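You operate a simulated robot arm through the tools that you are given. There is no shell and no other tool. Be economical: measure what you need, move in short steps, check, and stop when the job is done.

You run a simulated robot arm. Do the job below in one go: nothing can be reset, and whatever is moved stays where it is left.

TASK
Open the grey drawer, put the grey corner guard from the top of the wide table in the inside of the grey drawer, then shut the drawer. Take the small brown box on the work table and put it away on the top of the blue bench. Put the white book on the grey cover. Stack the steel block that says "eyelet" from the work table on top of the steel block marked "crease". Put the grey knobbed board on top of the purple-label ream. Put the white pad from the top of the wide table on the grey board there. Do these in any order.

It is judged by the outcome, as a careful person would: the job done as asked, and still so three seconds after it is handed in. It fails if anything else is knocked over, pushed out of place, dropped, spilled or broken. A push-on lid holds only when it is set on centred and level and pressed home; a screw cap is set on level and turned clockwise until tight.

THE ROBOT
A 6-joint arm with a two-finger parallel gripper on a trunk, on a base that drives. Base frame: it is fixed to the floor where the robot stands at the start and does not move with it; the origin is under the middle of the robot, x ahead of it, y to its left, z up. Readings come in mm, degrees, newtons and seconds.
Its first joint turns from -166.0 to 166.0 degrees. Places, roughly: corner guard [1750, 3000, 750]; grey board (22x16x1 cm) [1800, 3700, 800]; grey cover (22x16x2 cm) [-2200, 7000, 900]; grey drawer [600, 0, 800]; grey knobbed board (18x13x5 cm) [-2200, 6200, 500]; inside of the grey drawer [700, -100, 700]; purple-label ream [-500, 7750, 750]; small brown box (6x6x4 cm) [-1800, 7000, 900]; steel block [-2000, 6500, 1000]; top of the blue bench [-9600, 4300, 800]; white book (8x17x2 cm) [-2000, 6800, 900]; white pad (15x10x4 cm) [2000, 4200, 800]. Payload 4.1 kg.
Tool frame: the origin (TCP) lies between the finger pads and is the grasp point; the fingertips stand 23 mm ahead of it; z points along the fingers, y is the line along which they close. The gripper opens to 94 mm. The fingers are 38 mm wide and 10 mm thick; the gripper's body (54 by 96 mm) begins 39 mm behind the TCP.
Orientation is told as [roll, pitch, yaw] about the base's x, y, z axes, in that order, counted from this pose: with the fingers straight down and closing along the base's y, the tool's x points along the base's -x, its y along +y and its z along -z.

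THE INTERFACE
- The arm moves only by the tool move_arm. Its arguments are lists of equal length, an entry for each row: "travel": the shift along the tool's x, y, z in mm, a list of three; "angular": the turn, a rotation vector about the tool's x, y, z in degrees, a list of three. In form: {"travel": [[dx, dy, dz], ...], "angular": [[ax, ay, az], ...]}. A call has 1 to 10 rows; each row is the pose to reach, as a shift and turn from the pose commanded when the call began, along the tool's axes at that moment. "hand" is the finger opening in mm, from 0 to 94, set as the call begins (left out, the last holds). Each row takes 0.2 s and may step no farther than 50 mm and 8.6 degrees from the row before; otherwise, or with a gripper value out of range, the whole call is refused. A pose out of reach is approached as far as the arm can. The call stops where the force on the tool passes 40 N (or 10 N more than at its start, if that is more) or the arm is blocked; 0.2 s more then pass. Each finger travels about 45 mm/s and halts on what it meets, pressing with about 31 N; the grip force reading is that of the motor and also rises with nothing between the fingers. The clock runs only during rows and for 0.2 s after the last one: add rows that repeat a pose to give the fingers time. It gives the time, the measured TCP pose, the force on the tool (base axes), the opening and the grip force at its end, in the units of the frame above (readings bear some noise), with the torque about the TCP (base axes, N m) and any sound that the robot's microphone picked up.
- Cameras (640 x 400 px; columns grow to the right, rows downward): "scene" is now at [18.2, 136.5, 1190.8]; the picture's right is [-0.35, -0.94, 0.00], its down [-0.61, 0.23, -0.76] and it looks along [0.71, -0.26, -0.65] (base axes); focal length 266 px, centre (320, 200). "wrist" rides on the gripper at [86, 16, -75] in the tool frame; the picture's right is [-0.18, 0.98, 0.00], its down [-0.58, -0.11, -0.81] and it looks along [-0.79, -0.15, 0.59] (tool axes); focal length 243 px, centre (320, 200). There is no depth. A picture from a camera that has moved, and an enlarged one, comes with that camera's place and axes in the base frame and with its lens.
- snapshot(camera): a new picture of that camera. The clock stands still meanwhile.
- raise_lower(by): slides the trunk up (or, below 0, down) by that many mm; the arm and the scene camera ride with it, the base frame stays. It gives what a move gives, with no picture.
- base_move(legs): drives the robot by 1 to 6 legs, each [ahead, turn to the left] in mm and degrees, along the robot's own axes; the way and the turn of a leg run together, so that a leg with both is an arc; at most 1500 mm and 180 degrees a leg. The arm and the cameras ride along, it lands a little off, and it stops where it bumps. It gives what a move gives.
- head_to(pan, tilt): turns the head with the scene camera to pan (to the left, within 155 degrees either way) and tilt (down, from -29 to 69), counted from straight ahead of the robot. It gives what a move gives.
- enlarge(camera, box): a new picture of the part [left, top, right, bottom] of that camera's present view, enlarged. The clock stands still meanwhile.
- hand_in(): hands the job in; it is judged then, once.

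Go step by step. Nothing tells you exact positions but the pictures and the camera data: compare them with the known pose of the tool, close in by small moves and look again before you grip or let go. The budget is 207 turns and 200 pictures, counting those below and the enlarged ones. Unless the task says otherwise, let go and move clear before handing in, and close with one line.

The tools are called after "Request:" as a command line: name --argument value ..., lists and objects as JSON in quotes. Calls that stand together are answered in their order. move_arm: Moves the arm, as the interface text tells. Its arguments: {"type":"object","properties":{"travel":{"type":"array","items":{"type":"array","items":{"type":"number"}}},"angular":{"type":"array","items":{"type":"array","items":{"type":"number"}}},"hand":{"type":"number"}},"required":["travel","angular"]} The other tools are called the same way: raise_lower (by) slides the trunk up or down; base_move (legs) drives the base; head_to (pan, tilt) turns the head that bears the scene camera; snapshot (camera) takes a picture; enlarge (camera, box) takes an enlarged picture of a part of a camera's view; hand_in () hands the job in.

At the start:

```text
time_s: 0.0
ee_pos: [448.0, -108.0, 966.1]
ee_rot: [0.0, 0.0, 0.0]
contact_force: [0.2, 0.6, 0.7]
ft_torque: [0.02, 0.02, 0.01]
width: 94.2
grip_force: 0.0
trunk travel left (down, up): [-150.0, 440.0]
robot x, y, heading: [-0.4, -3.5, -0.1]
head pan, tilt: [-20.3, 40.7]
```

scene: 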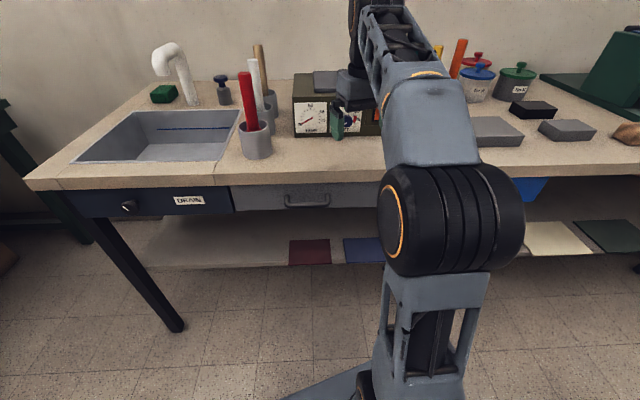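
wrist: 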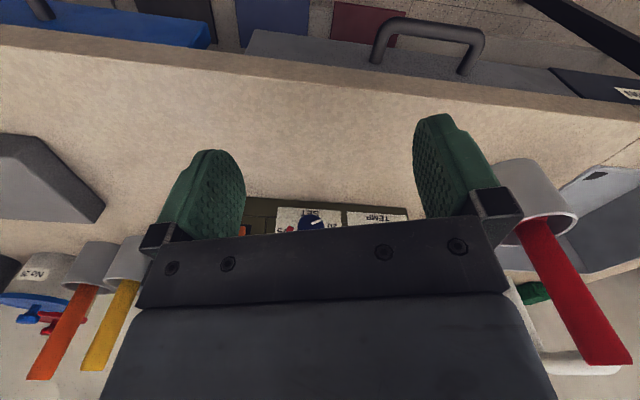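

I see the table with the grey drawer ahead, its bar handle about 450 mm in front of me. I look closer at the drawer and around the room.

Request:
enlarge --camera "scene" --box '[200, 140, 400, 265]'

Request:
head_to --pan 60 --tilt 15

Request:
snapshot --camera "scene"

```text
3.20 times, centred on (300, 202) of scene
camera zoom: at [18.2, 136.5, 1190.8], right [-0.35, -0.94, 0.0], down [-0.61, 0.23, -0.76], along [0.71, -0.26, -0.65], focal length 850 px, centre (384, 192)
```

zoom: 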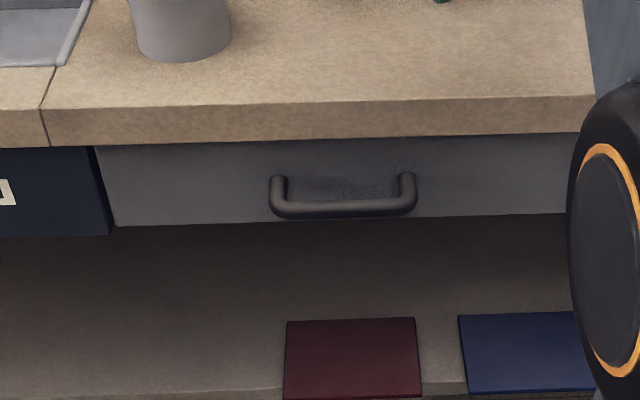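

```text
time_s: 1.5
ee_pos: [447.7, -108.9, 967.2]
ee_rot: [0.0, 0.0, 0.0]
contact_force: [-1.1, 0.0, 0.0]
ft_torque: [0.02, 0.0, 0.0]
width: 93.9
grip_force: 0.1
trunk travel left (down, up): [-150.0, 440.0]
robot x, y, heading: [0.9, 4.7, -0.2]
head pan, tilt: [60.0, 15.0]
```

```text
196 pictures are left
camera scene: at [-14.4, 246.7, 1231.4], right [0.87, -0.5, 0.0], down [-0.13, -0.22, -0.97], along [0.48, 0.84, -0.26], focal length 266 px, centre (320, 200)
```

scene: 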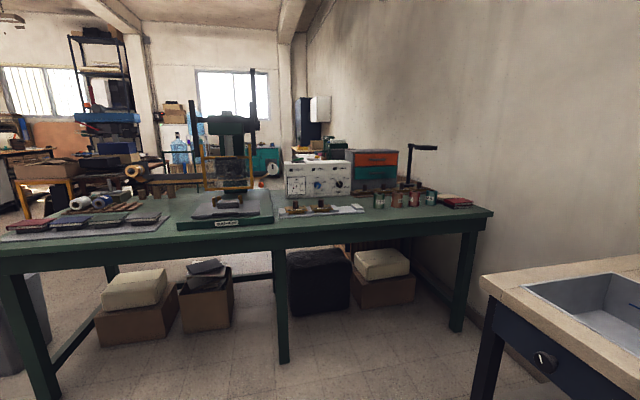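

The handle bar is at about (480, 0, 750). I will back off, turn the tool level with the fingers closing vertically, and look again.

Request:
base_move --legs '[[-270, 0]]'

Request:
move_arm --travel '[[0, 0, 10], [0, 0, 20], [0, 0, 30], [0, 0, 40], [0, 0, 50], [0, 0, 60], [0, 0, 70], [0, 0, 80]]' --angular '[[-4.9, -4.9, 4.9], [-9.8, -9.8, 9.8], [-14.7, -14.7, 14.7], [-19.6, -19.6, 19.6], [-24.5, -24.5, 24.5], [-29.4, -29.4, 29.4], [-34.3, -34.3, 34.3], [-37, -37, 37]]' --hand 60

Request:
head_to --pan -5 --tilt 35

Request:
snapshot --camera "scene"

```text
time_s: 3.4
ee_pos: [179.2, -108.3, 967.9]
ee_rot: [0.1, 0.0, 0.2]
contact_force: [1.2, 0.7, -0.2]
ft_torque: [-0.02, 0.0, -0.02]
width: 94.1
grip_force: 0.0
trunk travel left (down, up): [-150.0, 440.0]
robot x, y, heading: [-264.4, -1.4, 0.0]
head pan, tilt: [60.0, 15.0]
```

```text
time_s: 5.2
ee_pos: [179.3, -108.5, 887.1]
ee_rot: [48.6, -19.4, -48.4]
contact_force: [0.5, -0.2, -0.5]
ft_torque: [0.03, -0.02, -0.02]
width: 60.1
grip_force: 0.2
trunk travel left (down, up): [-150.0, 440.0]
robot x, y, heading: [-267.0, 0.6, 0.4]
head pan, tilt: [60.0, 15.0]
```

```text
time_s: 6.6
ee_pos: [179.8, -108.4, 886.9]
ee_rot: [48.4, -19.3, -48.3]
contact_force: [-0.2, 0.3, -0.4]
ft_torque: [0.01, 0.02, 0.0]
width: 60.0
grip_force: 0.1
trunk travel left (down, up): [-150.0, 440.0]
robot x, y, heading: [-268.9, 3.6, 0.3]
head pan, tilt: [-5.0, 35.0]
```

```text
195 pictures are left
camera scene: at [-242.4, 157.8, 1199.4], right [-0.08, -1.0, 0.0], down [-0.57, 0.05, -0.82], along [0.82, -0.07, -0.57], focal length 266 px, centre (320, 200)
```

scene: 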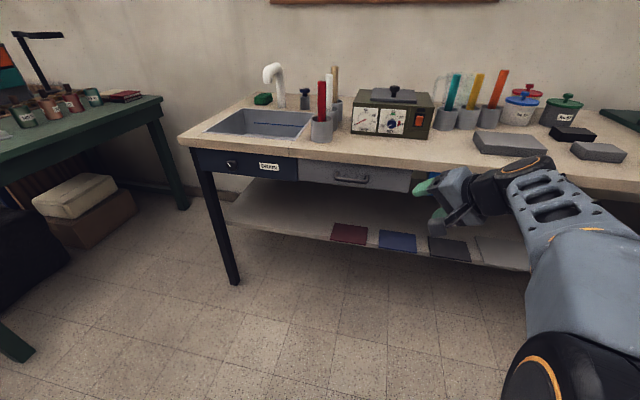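

Request:
move_arm --travel '[[0, 0, 0], [0, 0, 0], [0, 0, 0], [0, 0, 0], [0, 0, 0], [0, 0, 0], [0, 0, 0]]' --angular '[[-4.9, -4.9, 4.9], [-9.8, -9.8, 9.8], [-14.7, -14.7, 14.7], [-19.6, -19.6, 19.6], [-24.5, -24.5, 24.5], [-29.4, -29.4, 29.4], [-32.3, -32.3, 32.3]]'

Request:
move_arm --travel '[[20, -30, 30], [40, -50, 60], [60, -75, 90], [80, -100, 120], [100, -120, 140], [107, -125, 160], [107, -125, 180]]' --angular '[[0, 0, 0], [0, 0, 0], [0, 0, 0], [0, 0, 0], [0, 0, 0], [0, 0, 0], [0, 0, 0]]'

Request:
snapshot --camera "wrist"

Request:
snapshot --camera "scene"

```text
time_s: 8.2
ee_pos: [180.1, -107.2, 887.7]
ee_rot: [90.0, 0.1, -89.8]
contact_force: [0.5, 0.3, -0.7]
ft_torque: [0.0, -0.04, -0.04]
width: 60.0
grip_force: 0.0
trunk travel left (down, up): [-150.0, 440.0]
robot x, y, heading: [-269.8, 0.3, 0.2]
head pan, tilt: [-5.0, 35.0]
```

```text
time_s: 9.8
ee_pos: [354.8, -55.6, 772.8]
ee_rot: [89.6, 0.0, -87.4]
contact_force: [0.3, 0.2, 0.6]
ft_torque: [0.03, -0.03, 0.05]
width: 59.9
grip_force: 0.0
out of reach, approached as far as the arm can: row 3, 4, 5, 6, 7
trunk travel left (down, up): [-150.0, 440.0]
robot x, y, heading: [-269.4, -1.3, 0.4]
head pan, tilt: [-5.0, 35.0]
```

```text
194 pictures are left
camera wrist: at [277.2, 25.5, 791.5], right [0.02, -0.18, 0.98], down [-0.78, -0.62, -0.1], along [0.63, -0.76, -0.15], focal length 243 px, centre (320, 200)
```

wrist: 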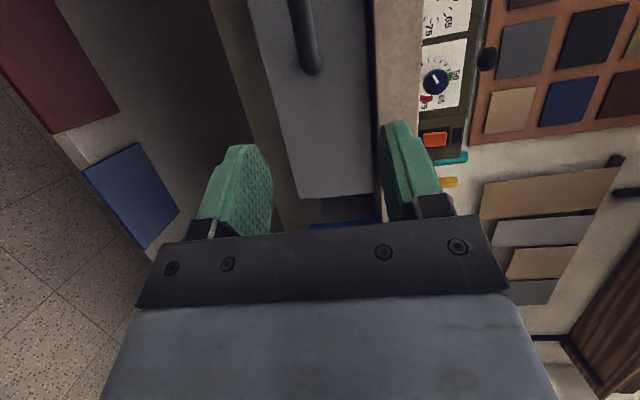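

```text
193 pictures are left
camera scene: at [-242.7, 157.6, 1199.4], right [-0.08, -1.0, 0.0], down [-0.57, 0.05, -0.82], along [0.82, -0.07, -0.57], focal length 266 px, centre (320, 200)
```

scene: 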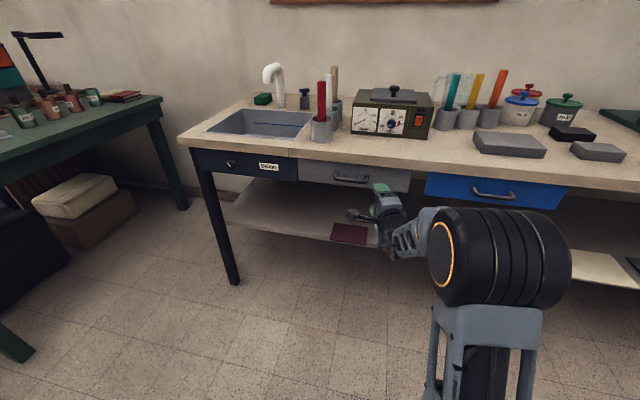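

Request:
raise_lower --by -120

Request:
move_arm --travel '[[25, 40, 0], [50, 80, 10], [55, 110, 20], [55, 110, 20]]' --angular '[[0, 0, 0], [0, 0, 0], [0, 0, 0], [0, 0, 0]]'

Request:
snapshot --camera "scene"

```text
time_s: 11.3
ee_pos: [355.0, -56.2, 653.4]
ee_rot: [89.5, 0.0, -87.4]
contact_force: [0.0, -0.5, 0.7]
ft_torque: [-0.02, 0.02, -0.02]
width: 60.0
grip_force: 0.1
trunk travel left (down, up): [-30.0, 560.0]
robot x, y, heading: [-265.3, -0.0, 0.1]
head pan, tilt: [-5.0, 35.0]
```

```text
time_s: 12.3
ee_pos: [373.7, -19.6, 769.0]
ee_rot: [89.3, 0.1, -86.5]
contact_force: [-0.4, -0.5, -0.4]
ft_torque: [0.01, -0.02, 0.04]
width: 60.0
grip_force: 0.0
out of reach, approached as far as the arm can: row 1, 2, 3, 4
trunk travel left (down, up): [-30.0, 560.0]
robot x, y, heading: [-267.9, -1.3, 0.4]
head pan, tilt: [-5.0, 35.0]
```

```text
192 pictures are left
camera scene: at [-242.4, 157.7, 1079.4], right [-0.08, -1.0, 0.0], down [-0.57, 0.05, -0.82], along [0.82, -0.07, -0.57], focal length 266 px, centre (320, 200)
```

scene: 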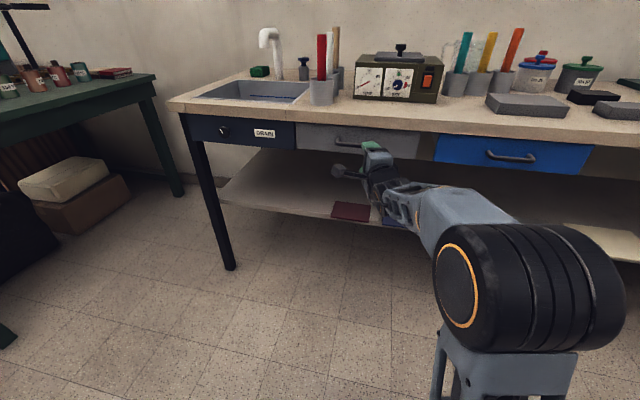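

Request:
base_move --legs '[[55, 0]]'

Request:
snapshot --camera "wrist"

Request:
enlarge --camera "scene" --box '[280, 110, 440, 210]'

```text
time_s: 13.2
ee_pos: [429.2, -19.6, 769.3]
ee_rot: [89.3, 0.0, -86.6]
contact_force: [0.1, 0.5, -0.1]
ft_torque: [0.0, 0.01, 0.0]
width: 59.9
grip_force: 0.1
trunk travel left (down, up): [-30.0, 560.0]
robot x, y, heading: [-212.5, -1.2, 0.6]
head pan, tilt: [-5.0, 35.0]
```

```text
191 pictures are left
camera wrist: at [349.4, 61.4, 787.0], right [0.02, -0.18, 0.98], down [-0.77, -0.63, -0.1], along [0.64, -0.76, -0.16], focal length 243 px, centre (320, 200)
```

wrist: 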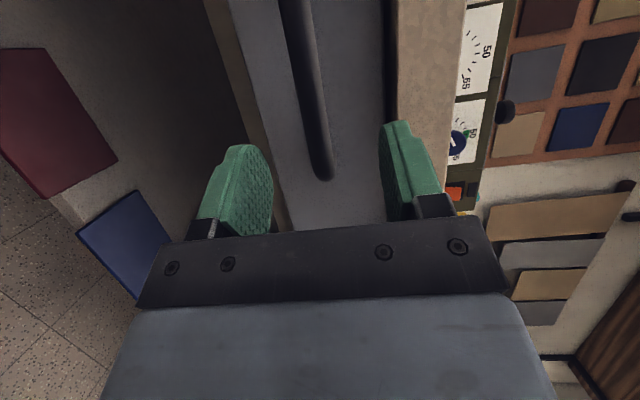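

```text
4.00 times, centred on (360, 160) of scene
camera zoom: at [-186.5, 157.9, 1079.4], right [-0.08, -1.0, 0.0], down [-0.57, 0.05, -0.82], along [0.82, -0.07, -0.57], focal length 1062 px, centre (160, 360)
```

zoom: 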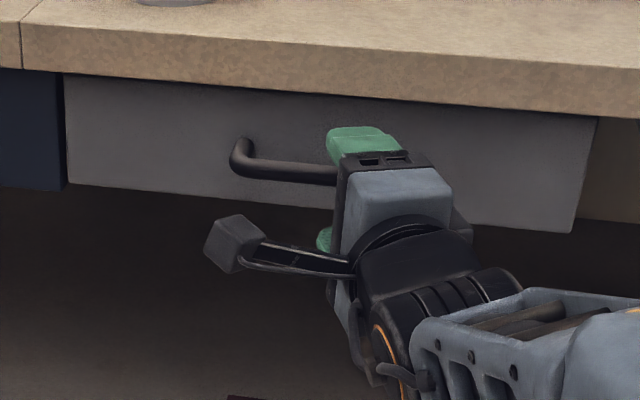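

Request:
base_move --legs '[[45, 0]]'

Request:
snapshot --camera "wrist"

Request:
enlarge --camera "scene" --box '[280, 110, 440, 210]'

```text
time_s: 14.1
ee_pos: [474.1, -19.3, 769.1]
ee_rot: [89.2, 0.0, -86.6]
contact_force: [-10.4, 1.9, -2.5]
ft_torque: [-0.02, -0.25, -0.17]
width: 58.9
grip_force: 0.2
trunk travel left (down, up): [-30.0, 560.0]
robot x, y, heading: [-170.1, 2.3, 0.4]
head pan, tilt: [-5.0, 35.0]
```

```text
189 pictures are left
camera wrist: at [394.6, 61.8, 787.1], right [0.02, -0.18, 0.98], down [-0.77, -0.63, -0.1], along [0.64, -0.76, -0.16], focal length 243 px, centre (320, 200)
```

wrist: 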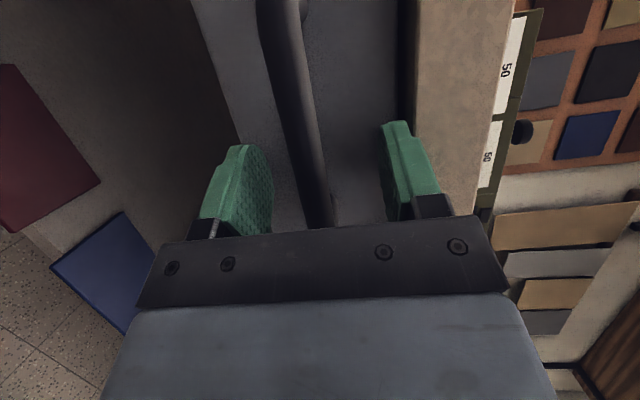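

```text
4.00 times, centred on (360, 160) of scene
camera zoom: at [-141.5, 158.1, 1079.4], right [-0.08, -1.0, 0.0], down [-0.57, 0.05, -0.82], along [0.82, -0.07, -0.57], focal length 1062 px, centre (160, 360)
```

zoom: 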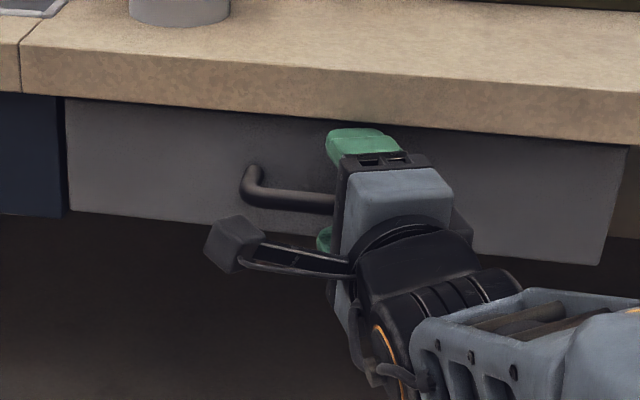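

Fingertips touch the drawer front and the bar is between them; I grip and pull back by the base.

Request:
move_arm --travel '[[0, 0, 0], [0, 0, 0], [0, 0, 0], [0, 0, 0], [0, 0, 0]]' --angular '[[0, 0, 0], [0, 0, 0], [0, 0, 0], [0, 0, 0], [0, 0, 0]]' --hand 0

Request:
base_move --legs '[[-120, 0]]'

Request:
snapshot --camera "scene"

```text
time_s: 15.3
ee_pos: [474.9, -19.5, 766.4]
ee_rot: [89.0, 0.3, -86.7]
contact_force: [-12.9, 1.6, -14.2]
ft_torque: [1.16, -0.47, -0.08]
width: 13.6
grip_force: 44.9
trunk travel left (down, up): [-30.0, 560.0]
robot x, y, heading: [-166.8, -4.2, 0.1]
head pan, tilt: [-5.0, 35.0]
```

```text
time_s: 16.2
ee_pos: [439.3, -9.9, 766.8]
ee_rot: [89.1, 0.0, -85.6]
contact_force: [3.9, 6.5, -1.1]
ft_torque: [0.84, -0.19, -0.17]
width: 13.8
grip_force: 45.1
trunk travel left (down, up): [-30.0, 560.0]
robot x, y, heading: [-202.3, 0.7, 0.7]
head pan, tilt: [-5.0, 35.0]
stopped in leg 1: the force on the tool passed its limit (the readings are from after the stop); the commanded pose is now the measured one
```

```text
187 pictures are left
camera scene: at [-177.5, 158.6, 1079.5], right [-0.07, -1.0, 0.0], down [-0.57, 0.04, -0.82], along [0.82, -0.06, -0.57], focal length 266 px, centre (320, 200)
```

scene: 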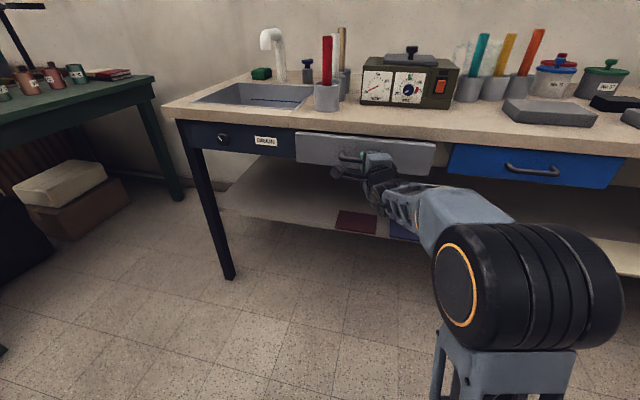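

The drawer has come out 35 mm; I go on pulling more slowly with the arm.

Request:
move_arm --travel '[[0, 0, -10], [0, 0, -20], [0, 0, -30], [0, 0, -40], [0, 0, -50], [0, 0, -60], [0, 0, -70], [0, 0, -80], [0, 0, -90], [0, 0, -100]]' --angular '[[0, 0, 0], [0, 0, 0], [0, 0, 0], [0, 0, 0], [0, 0, 0], [0, 0, 0], [0, 0, 0], [0, 0, 0], [0, 0, 0], [0, 0, 0]]'

Request:
snapshot --camera "scene"

```text
time_s: 17.0
ee_pos: [416.5, -7.2, 765.9]
ee_rot: [89.2, 0.1, -85.1]
contact_force: [1.3, 13.1, -4.3]
ft_torque: [1.14, -0.29, 0.54]
width: 13.9
grip_force: 45.1
trunk travel left (down, up): [-30.0, 560.0]
robot x, y, heading: [-201.5, -3.3, 1.3]
head pan, tilt: [-5.0, 35.0]
stopped in row 3: the force on the tool passed its limit (the readings are from after the stop); the commanded pose is now the measured one
```

```text
186 pictures are left
camera scene: at [-178.7, 159.4, 1079.2], right [-0.06, -1.0, 0.0], down [-0.57, 0.04, -0.82], along [0.82, -0.05, -0.57], focal length 266 px, centre (320, 200)
```

scene: 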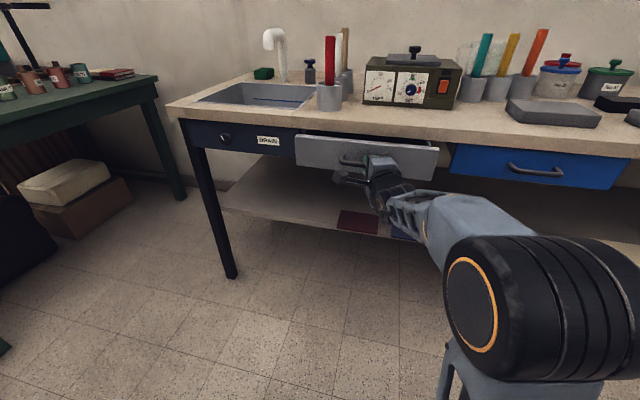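

Request:
move_arm --travel '[[0, 0, 0], [0, 0, 0]]' --angular '[[0, 0, 0], [0, 0, 0]]' --hand 30

Request:
move_arm --travel '[[0, 0, 0], [0, 0, 0], [0, 0, 0]]' --angular '[[0, 0, 0], [0, 0, 0], [0, 0, 0]]' --hand 0

Request:
move_arm --travel '[[0.5, 0, -6], [1, 0, -12], [1.5, 0, -18], [2, 0, -24], [2.5, 0, -30], [3, 0, -36], [3.5, 0, -42], [4, 0, -48], [4.5, 0, -54], [5, 0, -60]]' --angular '[[0, 0, 0], [0, 0, 0], [0, 0, 0], [0, 0, 0], [0, 0, 0], [0, 0, 0], [0, 0, 0], [0, 0, 0], [0, 0, 0], [0, 0, 0]]'

```text
time_s: 17.6
ee_pos: [415.5, -8.4, 767.1]
ee_rot: [89.1, 0.0, -85.3]
contact_force: [-0.7, 0.6, -0.7]
ft_torque: [-0.01, -0.01, 0.04]
width: 29.8
grip_force: 0.1
trunk travel left (down, up): [-30.0, 560.0]
robot x, y, heading: [-203.8, 3.8, 1.1]
head pan, tilt: [-5.0, 35.0]
```

```text
time_s: 18.4
ee_pos: [415.4, -8.5, 767.4]
ee_rot: [89.1, 0.2, -85.3]
contact_force: [-2.2, -1.6, -7.1]
ft_torque: [1.0, -0.31, 0.06]
width: 13.8
grip_force: 45.2
trunk travel left (down, up): [-30.0, 560.0]
robot x, y, heading: [-200.9, -1.8, 1.0]
head pan, tilt: [-5.0, 35.0]
```

```text
time_s: 20.2
ee_pos: [370.5, -5.1, 767.1]
ee_rot: [89.2, -0.2, -84.8]
contact_force: [3.4, 11.4, -6.2]
ft_torque: [0.38, -0.79, 1.19]
width: 14.0
grip_force: 45.3
trunk travel left (down, up): [-30.0, 560.0]
robot x, y, heading: [-202.8, 1.3, 1.3]
head pan, tilt: [-5.0, 35.0]
stopped in row 8: the force on the tool passed its limit (the readings are from after the stop); the commanded pose is now the measured one
```

Request:
move_arm --travel '[[0.7, 0, -5], [1.4, 0, -10], [2, 0, -15], [2.7, 0, -20], [3.4, 0, -25], [4, 0, -30], [4.7, 0, -35], [5.4, 0, -40], [6, 0, -45], [6.7, 0, -50]]' --angular '[[0, 0, 0], [0, 0, 0], [0, 0, 0], [0, 0, 0], [0, 0, 0], [0, 0, 0], [0, 0, 0], [0, 0, 0], [0, 0, 0], [0, 0, 0]]'

Request:
snapshot --camera "scene"

```text
time_s: 21.1
ee_pos: [355.0, -2.1, 766.6]
ee_rot: [89.0, -0.3, -84.6]
contact_force: [4.2, 12.3, -5.0]
ft_torque: [0.36, -0.86, 1.07]
width: 13.9
grip_force: 44.6
trunk travel left (down, up): [-30.0, 560.0]
robot x, y, heading: [-201.7, -1.0, 1.8]
head pan, tilt: [-5.0, 35.0]
stopped in row 4: the force on the tool passed its limit (the readings are from after the stop); the commanded pose is now the measured one
```

```text
185 pictures are left
camera scene: at [-179.7, 160.0, 1079.3], right [-0.06, -1.0, 0.0], down [-0.57, 0.03, -0.82], along [0.82, -0.05, -0.57], focal length 266 px, centre (320, 200)
```

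scene: 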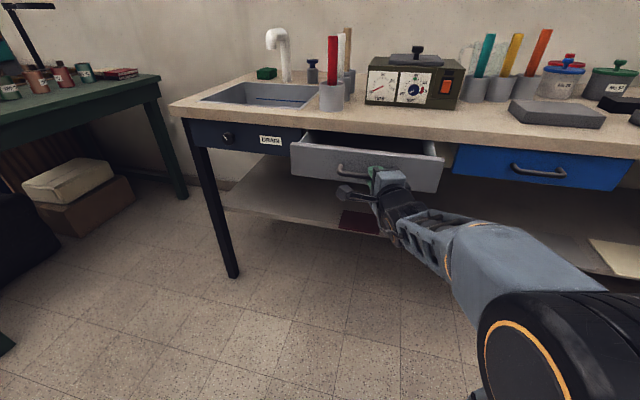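

Request:
move_arm --travel '[[0, 0, 0], [0, 0, 0]]' --angular '[[0, 0, 0], [0, 0, 0]]' --hand 30

Request:
move_arm --travel '[[4, 0, 0], [8, 0, 0], [12, 0, 0], [12, 0, 0]]' --angular '[[0, 0, 0], [0, 0, 0], [0, 0, 0], [0, 0, 0]]'

Request:
move_arm --travel '[[0, 0, 0], [0, 0, 0], [0, 0, 0]]' --angular '[[0, 0, 0], [0, 0, 0], [0, 0, 0]]' --hand 0

Request:
move_arm --travel '[[0.5, 0, -5], [1, 0, -10], [1.5, 0, -15], [2, 0, -20], [2.5, 0, -25], [3, 0, -30], [3.5, 0, -35], [4, 0, -40], [4.5, 0, -45], [5, 0, -50]]' --angular '[[0, 0, 0], [0, 0, 0], [0, 0, 0], [0, 0, 0], [0, 0, 0], [0, 0, 0], [0, 0, 0], [0, 0, 0], [0, 0, 0], [0, 0, 0]]'

```text
time_s: 21.6
ee_pos: [353.9, -3.0, 767.4]
ee_rot: [89.1, -0.2, -84.7]
contact_force: [-0.6, -0.2, 0.4]
ft_torque: [-0.02, -0.01, -0.01]
width: 30.0
grip_force: 0.0
trunk travel left (down, up): [-30.0, 560.0]
robot x, y, heading: [-205.0, -0.3, 1.6]
head pan, tilt: [-5.0, 35.0]
```

```text
time_s: 22.6
ee_pos: [352.4, 5.5, 769.3]
ee_rot: [89.1, -0.3, -84.3]
contact_force: [-0.2, -0.4, 0.2]
ft_torque: [-0.03, -0.01, 0.03]
width: 30.1
grip_force: 0.0
out of reach, approached as far as the arm can: row 3
trunk travel left (down, up): [-30.0, 560.0]
robot x, y, heading: [-204.0, 1.7, 1.4]
head pan, tilt: [-5.0, 35.0]
```

```text
time_s: 23.4
ee_pos: [353.4, 4.2, 767.1]
ee_rot: [88.8, -0.1, -84.4]
contact_force: [-2.7, 0.5, -11.1]
ft_torque: [1.59, -0.59, 0.39]
width: 14.1
grip_force: 45.3
trunk travel left (down, up): [-30.0, 560.0]
robot x, y, heading: [-203.3, 1.0, 1.6]
head pan, tilt: [-5.0, 35.0]
```

```text
time_s: 24.4
ee_pos: [336.6, 10.1, 766.9]
ee_rot: [88.7, -0.2, -83.7]
contact_force: [4.6, 13.1, -6.0]
ft_torque: [1.67, -0.45, 0.26]
width: 14.3
grip_force: 44.8
trunk travel left (down, up): [-30.0, 560.0]
robot x, y, heading: [-200.0, 2.4, 2.1]
head pan, tilt: [-5.0, 35.0]
stopped in row 4: the force on the tool passed its limit (the readings are from after the stop); the commanded pose is now the measured one
```

Request:
base_move --legs '[[-20, 0], [-20, 0], [-20, 0], [-20, 0], [-20, 0], [-20, 0]]'

Request:
snapshot --camera "scene"

```text
time_s: 26.8
ee_pos: [243.1, 8.5, 766.1]
ee_rot: [88.8, -0.7, -83.5]
contact_force: [3.4, 6.7, -1.8]
ft_torque: [-0.08, -0.62, -0.32]
width: 14.2
grip_force: 44.4
trunk travel left (down, up): [-30.0, 560.0]
robot x, y, heading: [-292.7, -4.0, 2.0]
head pan, tilt: [-5.0, 35.0]
stopped in leg 5: the force on the tool passed its limit (the readings are from after the stop); the commanded pose is now the measured one
```

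```text
184 pictures are left
camera scene: at [-274.0, 157.0, 1079.4], right [-0.05, -1.0, 0.0], down [-0.57, 0.03, -0.82], along [0.82, -0.04, -0.57], focal length 266 px, centre (320, 200)
```

scene: 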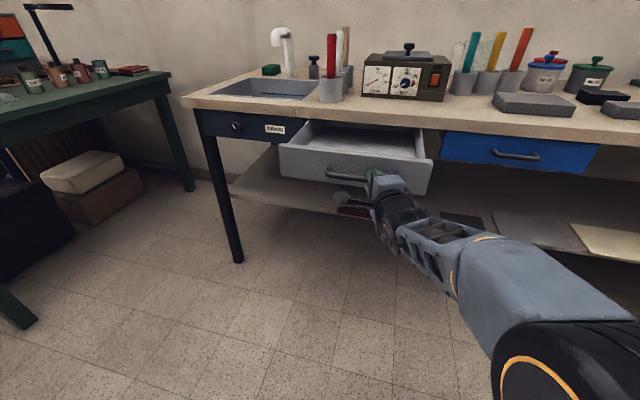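

The drawer is open about 230 mm. I release and back away, then look around for a route.

Request:
move_arm --travel '[[0, 0, 0], [0, 0, 0], [0, 0, 0], [0, 0, -30], [0, 0, -60]]' --angular '[[0, 0, 0], [0, 0, 0], [0, 0, 0], [0, 0, 0], [0, 0, 0]]' --hand 60

Request:
base_move --legs '[[-300, 0]]'

Request:
raise_lower --by 250

Request:
head_to --pan 110 --tilt 20

Request:
snapshot --camera "scene"

Request:
head_to --pan 50 --tilt 20

Request:
snapshot --camera "scene"

Request:
head_to --pan 155 --tilt 20

Request:
snapshot --camera "scene"

```text
time_s: 28.0
ee_pos: [182.8, 2.8, 768.5]
ee_rot: [88.8, -0.5, -83.6]
contact_force: [-0.2, 0.0, -0.6]
ft_torque: [0.03, 0.01, 0.01]
width: 60.1
grip_force: 0.1
trunk travel left (down, up): [-30.0, 560.0]
robot x, y, heading: [-297.9, -2.4, 2.1]
head pan, tilt: [-5.0, 35.0]
```

```text
time_s: 29.8
ee_pos: [-65.9, -10.9, 777.6]
ee_rot: [90.7, -0.7, -83.9]
contact_force: [-0.7, -0.5, 0.2]
ft_torque: [0.01, 0.02, -0.01]
width: 60.0
grip_force: 0.0
trunk travel left (down, up): [-30.0, 560.0]
robot x, y, heading: [-516.8, -14.5, 1.5]
head pan, tilt: [-5.0, 35.0]
stopped in leg 1: the robot was blocked; the commanded pose is now the measured one
```

```text
time_s: 32.4
ee_pos: [-65.7, -11.5, 1026.2]
ee_rot: [90.5, -0.5, -84.0]
contact_force: [0.8, 0.8, -0.1]
ft_torque: [-0.04, -0.05, 0.0]
width: 59.9
grip_force: 0.1
trunk travel left (down, up): [-280.0, 310.0]
robot x, y, heading: [-520.4, -13.0, 1.4]
head pan, tilt: [-5.0, 35.0]
```

```text
time_s: 34.4
ee_pos: [-66.4, -10.4, 1026.9]
ee_rot: [90.6, -0.6, -83.9]
contact_force: [1.1, 0.2, -0.3]
ft_torque: [0.0, -0.01, 0.01]
width: 60.0
grip_force: 0.1
trunk travel left (down, up): [-280.0, 310.0]
robot x, y, heading: [-520.5, -16.5, 1.0]
head pan, tilt: [110.0, 20.0]
```

```text
183 pictures are left
camera scene: at [-587.0, 236.1, 1359.3], right [0.93, 0.36, -0.02], down [0.1, -0.32, -0.94], along [-0.34, 0.88, -0.33], focal length 266 px, centre (320, 200)
```

scene: 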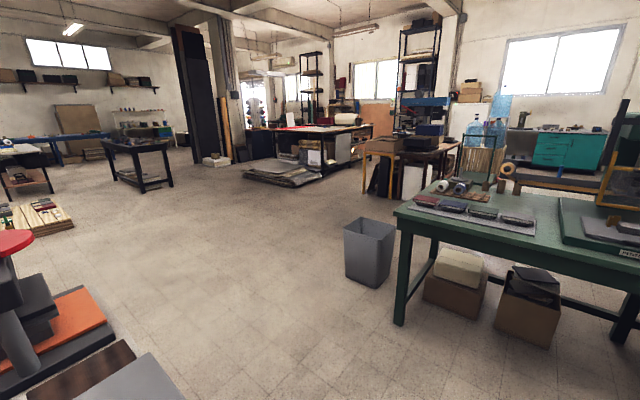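

```text
time_s: 35.7
ee_pos: [-66.0, -11.9, 1026.5]
ee_rot: [90.6, -0.6, -84.0]
contact_force: [-0.5, 0.2, -0.9]
ft_torque: [-0.02, 0.02, 0.0]
width: 60.1
grip_force: 0.0
trunk travel left (down, up): [-280.0, 310.0]
robot x, y, heading: [-520.2, -16.1, 1.0]
head pan, tilt: [50.0, 20.0]
```

```text
182 pictures are left
camera scene: at [-495.1, 221.5, 1357.3], right [0.78, -0.63, -0.02], down [-0.24, -0.27, -0.93], along [0.58, 0.73, -0.36], focal length 266 px, centre (320, 200)
```

scene: 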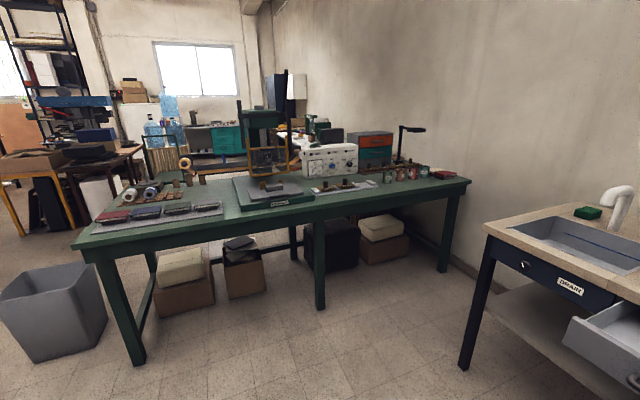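

```text
time_s: 37.5
ee_pos: [-66.3, -11.4, 1026.9]
ee_rot: [90.6, -0.6, -84.0]
contact_force: [0.1, -0.7, -0.7]
ft_torque: [-0.05, -0.03, 0.0]
width: 59.7
grip_force: 0.0
trunk travel left (down, up): [-280.0, 310.0]
robot x, y, heading: [-520.1, -15.9, 0.7]
head pan, tilt: [154.7, 20.0]
```

```text
181 pictures are left
camera scene: at [-638.5, 187.5, 1360.5], right [0.41, 0.91, -0.01], down [0.29, -0.14, -0.95], along [-0.86, 0.39, -0.32], focal length 266 px, centre (320, 200)
```

scene: 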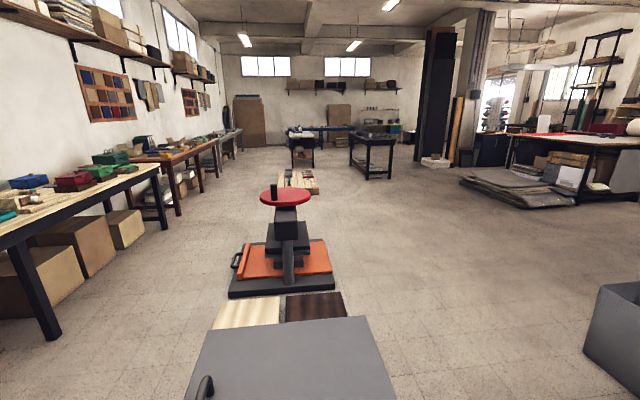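

I bumped something low behind me; I go forward a little to get clear of it and look down at it.

Request:
base_move --legs '[[100, 0]]'

Request:
head_to --pan 155 --tilt 45

Request:
snapshot --camera "scene"

```text
time_s: 38.2
ee_pos: [-73.5, 0.3, 1025.3]
ee_rot: [90.6, -0.5, -82.5]
contact_force: [-0.2, 0.4, 0.0]
ft_torque: [-0.03, 0.01, 0.03]
width: 60.1
grip_force: 0.0
trunk travel left (down, up): [-280.0, 310.0]
robot x, y, heading: [-506.1, -15.8, 2.3]
head pan, tilt: [154.7, 20.0]
stopped in leg 1: the robot was blocked; the commanded pose is now the measured one
```

```text
time_s: 39.1
ee_pos: [-72.7, -2.1, 1026.3]
ee_rot: [90.9, -0.5, -82.7]
contact_force: [-0.9, 0.7, 0.7]
ft_torque: [-0.05, -0.01, 0.02]
width: 60.1
grip_force: 0.0
trunk travel left (down, up): [-280.0, 310.0]
robot x, y, heading: [-505.5, -15.3, 2.2]
head pan, tilt: [154.7, 45.0]
```

```text
180 pictures are left
camera scene: at [-645.1, 177.9, 1315.5], right [0.39, 0.92, 0.0], down [0.65, -0.28, -0.71], along [-0.65, 0.28, -0.7], focal length 266 px, centre (320, 200)
```

scene: 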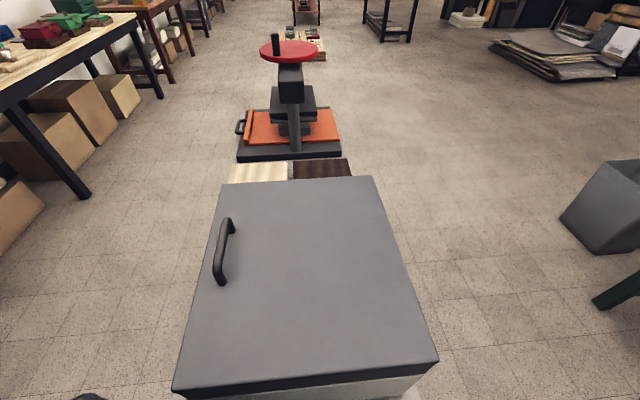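

Request:
base_move --legs '[[60, 0]]'

Request:
snapshot --camera "scene"

Request:
head_to --pan 80 --tilt 65

Request:
snapshot --camera "scene"

Request:
head_to --pan -60 --tilt 60

Request:
snapshot --camera "scene"

```text
time_s: 40.1
ee_pos: [-16.4, 1.2, 1028.9]
ee_rot: [91.1, -0.5, -82.6]
contact_force: [0.6, 0.8, -0.2]
ft_torque: [0.03, 0.02, 0.04]
width: 60.0
grip_force: 0.0
trunk travel left (down, up): [-280.0, 310.0]
robot x, y, heading: [-447.4, -10.4, 2.6]
head pan, tilt: [154.7, 45.0]
```

```text
179 pictures are left
camera scene: at [-590.1, 181.4, 1314.6], right [0.39, 0.92, 0.0], down [0.65, -0.28, -0.71], along [-0.65, 0.28, -0.71], focal length 266 px, centre (320, 200)
```

scene: 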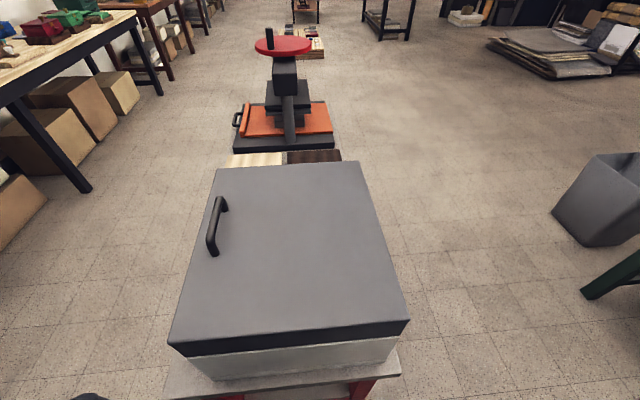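

```text
time_s: 41.6
ee_pos: [-17.4, 1.7, 1029.4]
ee_rot: [91.2, -0.7, -82.6]
contact_force: [-0.2, 0.5, 0.9]
ft_torque: [-0.02, 0.01, 0.02]
width: 59.9
grip_force: 0.0
trunk travel left (down, up): [-280.0, 310.0]
robot x, y, heading: [-449.4, -13.9, 2.3]
head pan, tilt: [80.0, 65.0]
```

```text
178 pictures are left
camera scene: at [-507.0, 209.8, 1289.5], right [0.99, -0.13, 0.0], down [-0.12, -0.9, -0.42], along [0.06, 0.42, -0.91], focal length 266 px, centre (320, 200)
```

scene: 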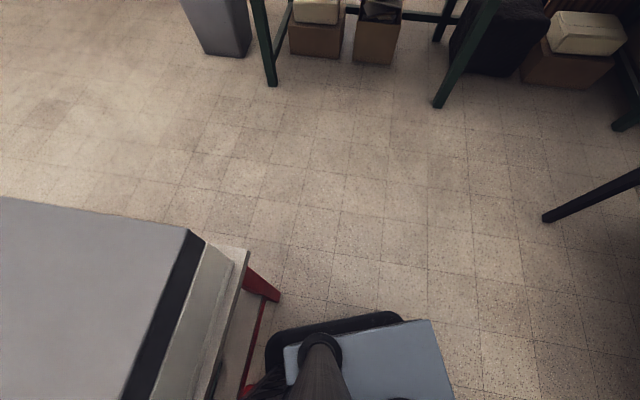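

```text
time_s: 43.8
ee_pos: [-17.0, 1.4, 1028.3]
ee_rot: [91.2, -0.6, -82.6]
contact_force: [0.5, 0.0, -0.7]
ft_torque: [-0.01, -0.02, -0.02]
width: 59.9
grip_force: 0.1
trunk travel left (down, up): [-280.0, 310.0]
robot x, y, heading: [-444.7, -11.9, 2.2]
head pan, tilt: [-60.0, 60.0]
```

```text
177 pictures are left
camera scene: at [-479.4, 93.3, 1295.1], right [-0.84, -0.53, 0.0], down [-0.46, 0.73, -0.5], along [0.27, -0.42, -0.87], focal length 266 px, centre (320, 200)
```

scene: 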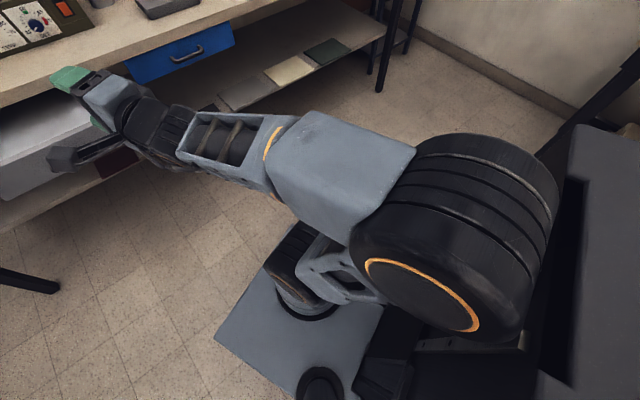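

The obstacle is a lidded kiln on a stand behind me, now clear. I drive out to the left, between the kiln and the green table.

Request:
base_move --legs '[[120, 0], [0, 88], [700, 0], [0, 60]]'

Request:
head_to --pan 0 --tilt 30

Request:
snapshot --camera "scene"

```text
time_s: 54.9
ee_pos: [-698.7, 916.5, 1027.8]
ee_rot: [91.2, -0.6, 64.4]
contact_force: [-0.3, 0.9, 0.1]
ft_torque: [-0.02, 0.03, 0.02]
width: 60.2
grip_force: 0.0
trunk travel left (down, up): [-280.0, 310.0]
robot x, y, heading: [-328.6, 694.3, 149.6]
head pan, tilt: [-60.0, 60.0]
```

```text
time_s: 56.2
ee_pos: [-698.2, 916.2, 1028.1]
ee_rot: [91.2, -0.6, 64.3]
contact_force: [-0.5, -0.1, 1.0]
ft_torque: [-0.03, -0.03, 0.02]
width: 59.7
grip_force: 0.0
trunk travel left (down, up): [-280.0, 310.0]
robot x, y, heading: [-326.8, 696.4, 149.5]
head pan, tilt: [0.0, 30.0]
```

```text
176 pictures are left
camera scene: at [-440.2, 566.0, 1337.2], right [0.51, 0.86, 0.0], down [0.43, -0.25, -0.87], along [-0.75, 0.44, -0.5], focal length 266 px, centre (320, 200)
```

scene: 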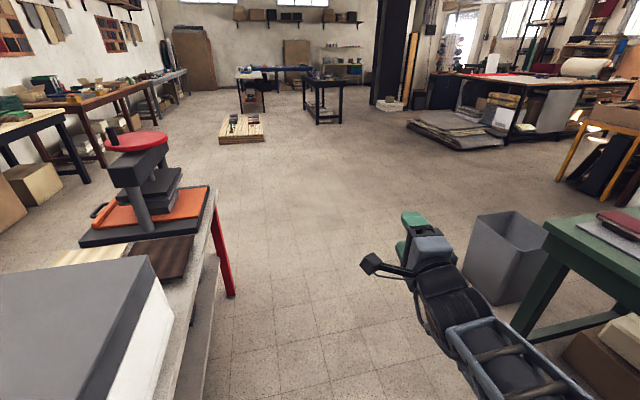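

Request:
base_move --legs '[[1450, 0], [0, -60]]'

Request:
head_to --pan -25 --tilt 20

Request:
snapshot --camera "scene"

```text
time_s: 65.9
ee_pos: [-1566.6, 1843.2, 1028.6]
ee_rot: [91.2, -0.6, 5.5]
contact_force: [0.5, 0.3, -0.1]
ft_torque: [-0.01, 0.01, 0.0]
width: 59.8
grip_force: 0.1
trunk travel left (down, up): [-280.0, 310.0]
robot x, y, heading: [-1564.4, 1412.1, 90.5]
head pan, tilt: [0.0, 30.0]
```

```text
time_s: 66.8
ee_pos: [-1566.8, 1845.8, 1028.5]
ee_rot: [91.1, -0.6, 5.5]
contact_force: [-0.1, -0.3, -0.3]
ft_torque: [0.02, -0.02, 0.01]
width: 59.9
grip_force: 0.1
trunk travel left (down, up): [-280.0, 310.0]
robot x, y, heading: [-1568.3, 1413.2, 90.4]
head pan, tilt: [-25.0, 20.0]
```

```text
175 pictures are left
camera scene: at [-1695.2, 1435.6, 1353.2], right [0.91, -0.41, 0.0], down [-0.14, -0.31, -0.94], along [0.39, 0.85, -0.34], focal length 266 px, centre (320, 200)
```

scene: 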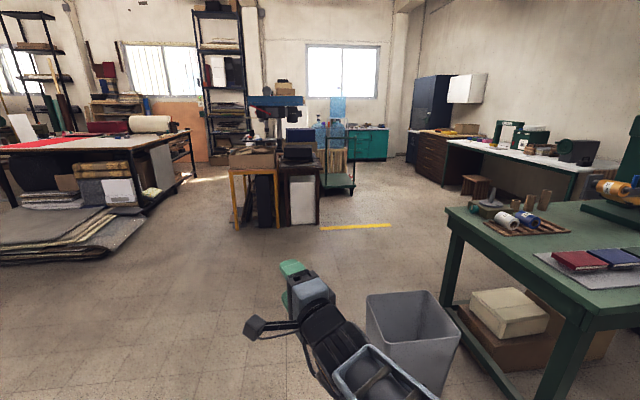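

Request:
base_move --legs '[[1500, 0], [350, 0], [0, -90], [1500, 0], [900, 0]]'

Request:
head_to --pan -5 --tilt 25

Request:
snapshot --camera "scene"

```text
time_s: 91.1
ee_pos: [1218.5, 3356.3, 1028.9]
ee_rot: [91.2, -0.7, -82.3]
contact_force: [0.7, -0.4, -0.2]
ft_torque: [0.02, 0.04, -0.01]
width: 59.9
grip_force: 0.0
trunk travel left (down, up): [-280.0, 310.0]
robot x, y, heading: [787.4, 3338.8, 2.6]
head pan, tilt: [-25.0, 20.0]
```

```text
time_s: 92.0
ee_pos: [1219.4, 3357.6, 1028.1]
ee_rot: [91.0, -0.7, -82.5]
contact_force: [-0.1, 0.6, 0.2]
ft_torque: [-0.01, 0.0, 0.01]
width: 60.0
grip_force: 0.2
trunk travel left (down, up): [-280.0, 310.0]
robot x, y, heading: [787.0, 3339.4, 2.6]
head pan, tilt: [-5.0, 25.0]
```

```text
174 pictures are left
camera scene: at [811.9, 3499.1, 1345.2], right [-0.04, -1.0, 0.0], down [-0.42, 0.02, -0.91], along [0.91, -0.04, -0.42], focal length 266 px, centre (320, 200)
```

scene: 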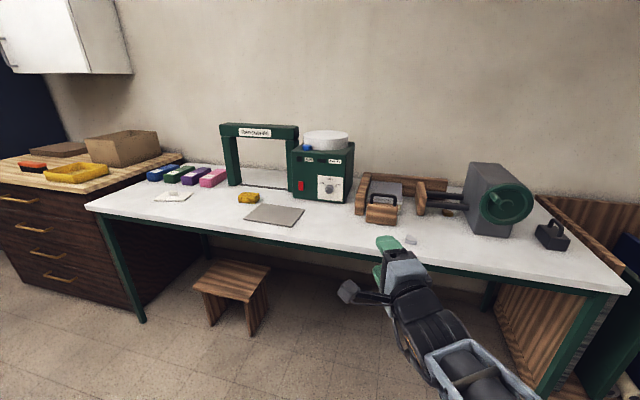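

I'm before the wide table: pad far left, grey board, and a small grey guard on the right. I zoom in and turn the tool to point down.

Request:
enlarge --camera "scene" --box '[380, 200, 460, 250]'

Request:
enlarge --camera "scene" --box '[130, 160, 330, 285]'

Request:
move_arm --travel '[[0, 0, 0], [0, 0, 0], [0, 0, 0], [0, 0, 0], [0, 0, 0], [0, 0, 0], [0, 0, 0], [0, 0, 0]]' --angular '[[4.9, 4.9, -4.9], [9.8, 9.8, -9.8], [14.7, 14.7, -14.7], [19.6, 19.6, -19.6], [24.5, 24.5, -24.5], [29.4, 29.4, -29.4], [34.3, 34.3, -34.3], [37, 37, -37]]' --hand 80

Request:
move_arm --travel '[[0, 0, 0], [0, 0, 0], [0, 0, 0], [0, 0, 0], [0, 0, 0], [0, 0, 0], [0, 0, 0]]' --angular '[[4.9, 4.9, -4.9], [9.8, 9.8, -9.8], [14.7, 14.7, -14.7], [19.6, 19.6, -19.6], [24.5, 24.5, -24.5], [29.4, 29.4, -29.4], [32.3, 32.3, -32.3]]'

```text
8.00 times, centred on (420, 225) of scene
camera zoom: at [811.9, 3499.1, 1345.2], right [-0.04, -1.0, 0.0], down [-0.42, 0.02, -0.91], along [0.91, -0.04, -0.42], focal length 2124 px, centre (-480, 0)
```

zoom: 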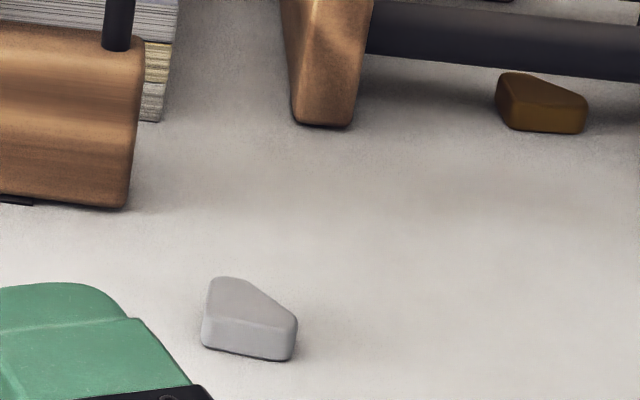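

```text
3.20 times, centred on (230, 222) of scene
camera zoom: at [811.9, 3499.1, 1345.2], right [-0.04, -1.0, 0.0], down [-0.42, 0.02, -0.91], along [0.91, -0.04, -0.42], focal length 850 px, centre (608, 128)
```

zoom: 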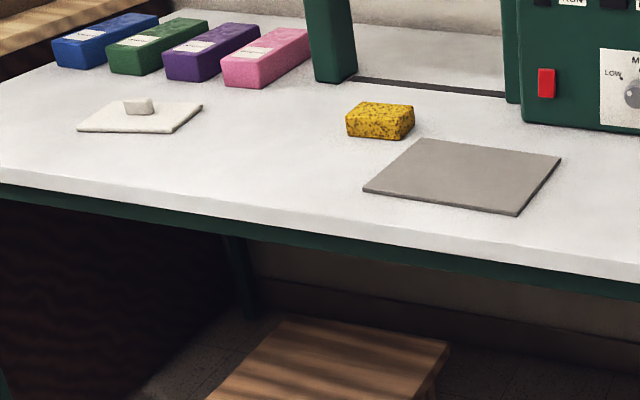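

```text
time_s: 93.8
ee_pos: [1218.0, 3357.0, 1028.4]
ee_rot: [41.7, -20.7, -33.9]
contact_force: [0.3, 0.1, -0.4]
ft_torque: [0.0, 0.0, 0.03]
width: 80.1
grip_force: 0.1
trunk travel left (down, up): [-280.0, 310.0]
robot x, y, heading: [788.6, 3342.3, 2.6]
head pan, tilt: [-5.0, 25.0]
```

```text
time_s: 95.4
ee_pos: [1218.9, 3357.3, 1027.3]
ee_rot: [-0.7, -1.1, 7.7]
contact_force: [-1.0, 0.1, 0.6]
ft_torque: [-0.03, 0.0, -0.01]
width: 79.9
grip_force: 0.0
trunk travel left (down, up): [-280.0, 310.0]
robot x, y, heading: [790.2, 3340.5, 2.7]
head pan, tilt: [-5.0, 25.0]
```

The pad is a thin plate with a small block handle. I drive to stand left of the stool, facing the table squarely (heading about -17°).

Request:
base_move --legs '[[0, 50.5], [1330, 0], [0, -70]]'

Request:
head_to --pan -10 --tilt 40

Request:
snapshot --camera "scene"

Request:
snapshot --camera "wrist"

```text
time_s: 107.2
ee_pos: [1975.9, 4257.3, 1029.0]
ee_rot: [-0.6, -1.1, -11.4]
contact_force: [0.7, 0.9, 0.7]
ft_torque: [0.02, -0.01, -0.01]
width: 79.9
grip_force: 0.1
trunk travel left (down, up): [-280.0, 310.0]
robot x, y, heading: [1560.8, 4382.7, -16.5]
head pan, tilt: [-5.0, 25.0]
```

```text
time_s: 108.0
ee_pos: [1975.3, 4256.0, 1028.6]
ee_rot: [-0.7, -1.1, -11.5]
contact_force: [0.0, 0.4, -0.4]
ft_torque: [-0.02, 0.03, -0.01]
width: 80.1
grip_force: 0.0
trunk travel left (down, up): [-280.0, 310.0]
robot x, y, heading: [1563.4, 4383.4, -16.3]
head pan, tilt: [-10.0, 40.0]
```

```text
171 pictures are left
camera scene: at [1627.0, 4519.5, 1321.9], right [-0.45, -0.9, 0.0], down [-0.57, 0.29, -0.77], along [0.69, -0.34, -0.64], focal length 266 px, centre (320, 200)
```

scene: 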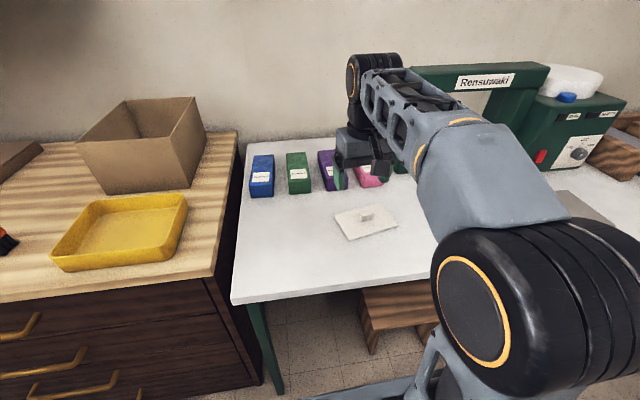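

```text
170 pictures are left
camera wrist: at [1892.0, 4290.1, 1101.4], right [0.38, 0.93, -0.01], down [0.53, -0.21, 0.82], along [0.76, -0.31, -0.57], focal length 243 px, centre (320, 200)
```

wrist: 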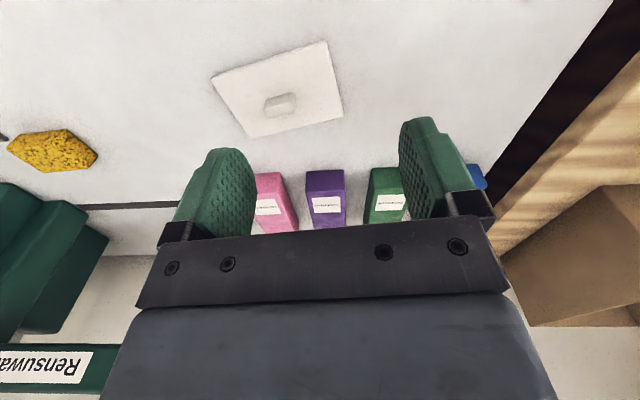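

Knob triangulates to about (2044, 4173, 834). I go above it.

Request:
move_arm --travel '[[-25, -20, 20], [-50, -40, 50], [-75, -60, 85], [-83.8, -68.7, 115], [-83.8, -68.7, 115]]' --angular '[[-0.7, 1.1, -2], [-0.7, 1.1, -5.4], [-0.7, 1.1, -5.4], [-0.7, 1.1, -5.4], [-0.7, 1.1, -5.4]]'

Request:
snapshot --camera "wrist"

Request:
enlarge --camera "scene" --box '[300, 120, 460, 220]'

```text
time_s: 109.2
ee_pos: [2045.2, 4170.9, 915.9]
ee_rot: [0.0, 0.0, -6.0]
contact_force: [-1.1, -0.6, 0.1]
ft_torque: [0.0, 0.01, 0.02]
width: 80.0
grip_force: 0.1
trunk travel left (down, up): [-280.0, 310.0]
robot x, y, heading: [1558.9, 4382.0, -16.7]
head pan, tilt: [-10.0, 40.0]
```

```text
169 pictures are left
camera wrist: at [1961.2, 4195.8, 990.7], right [0.29, 0.96, 0.0], down [0.57, -0.17, 0.81], along [0.77, -0.23, -0.59], focal length 243 px, centre (320, 200)
```

wrist: 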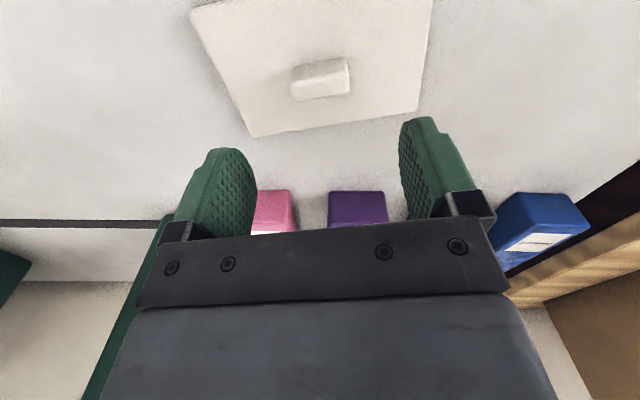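

```text
4.00 times, centred on (380, 170) of scene
camera zoom: at [1627.1, 4519.4, 1321.8], right [-0.45, -0.9, 0.0], down [-0.58, 0.29, -0.77], along [0.69, -0.34, -0.64], focal length 1062 px, centre (80, 320)
```

zoom: 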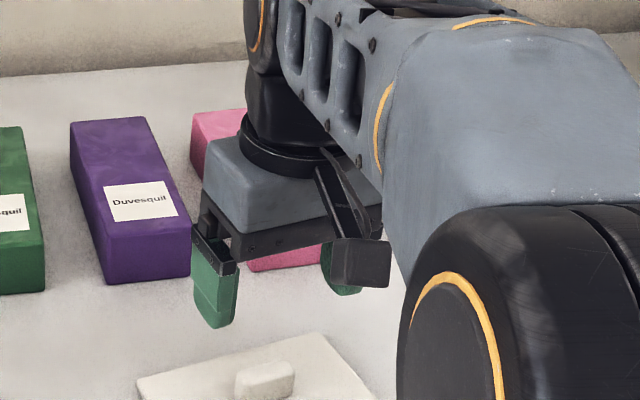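

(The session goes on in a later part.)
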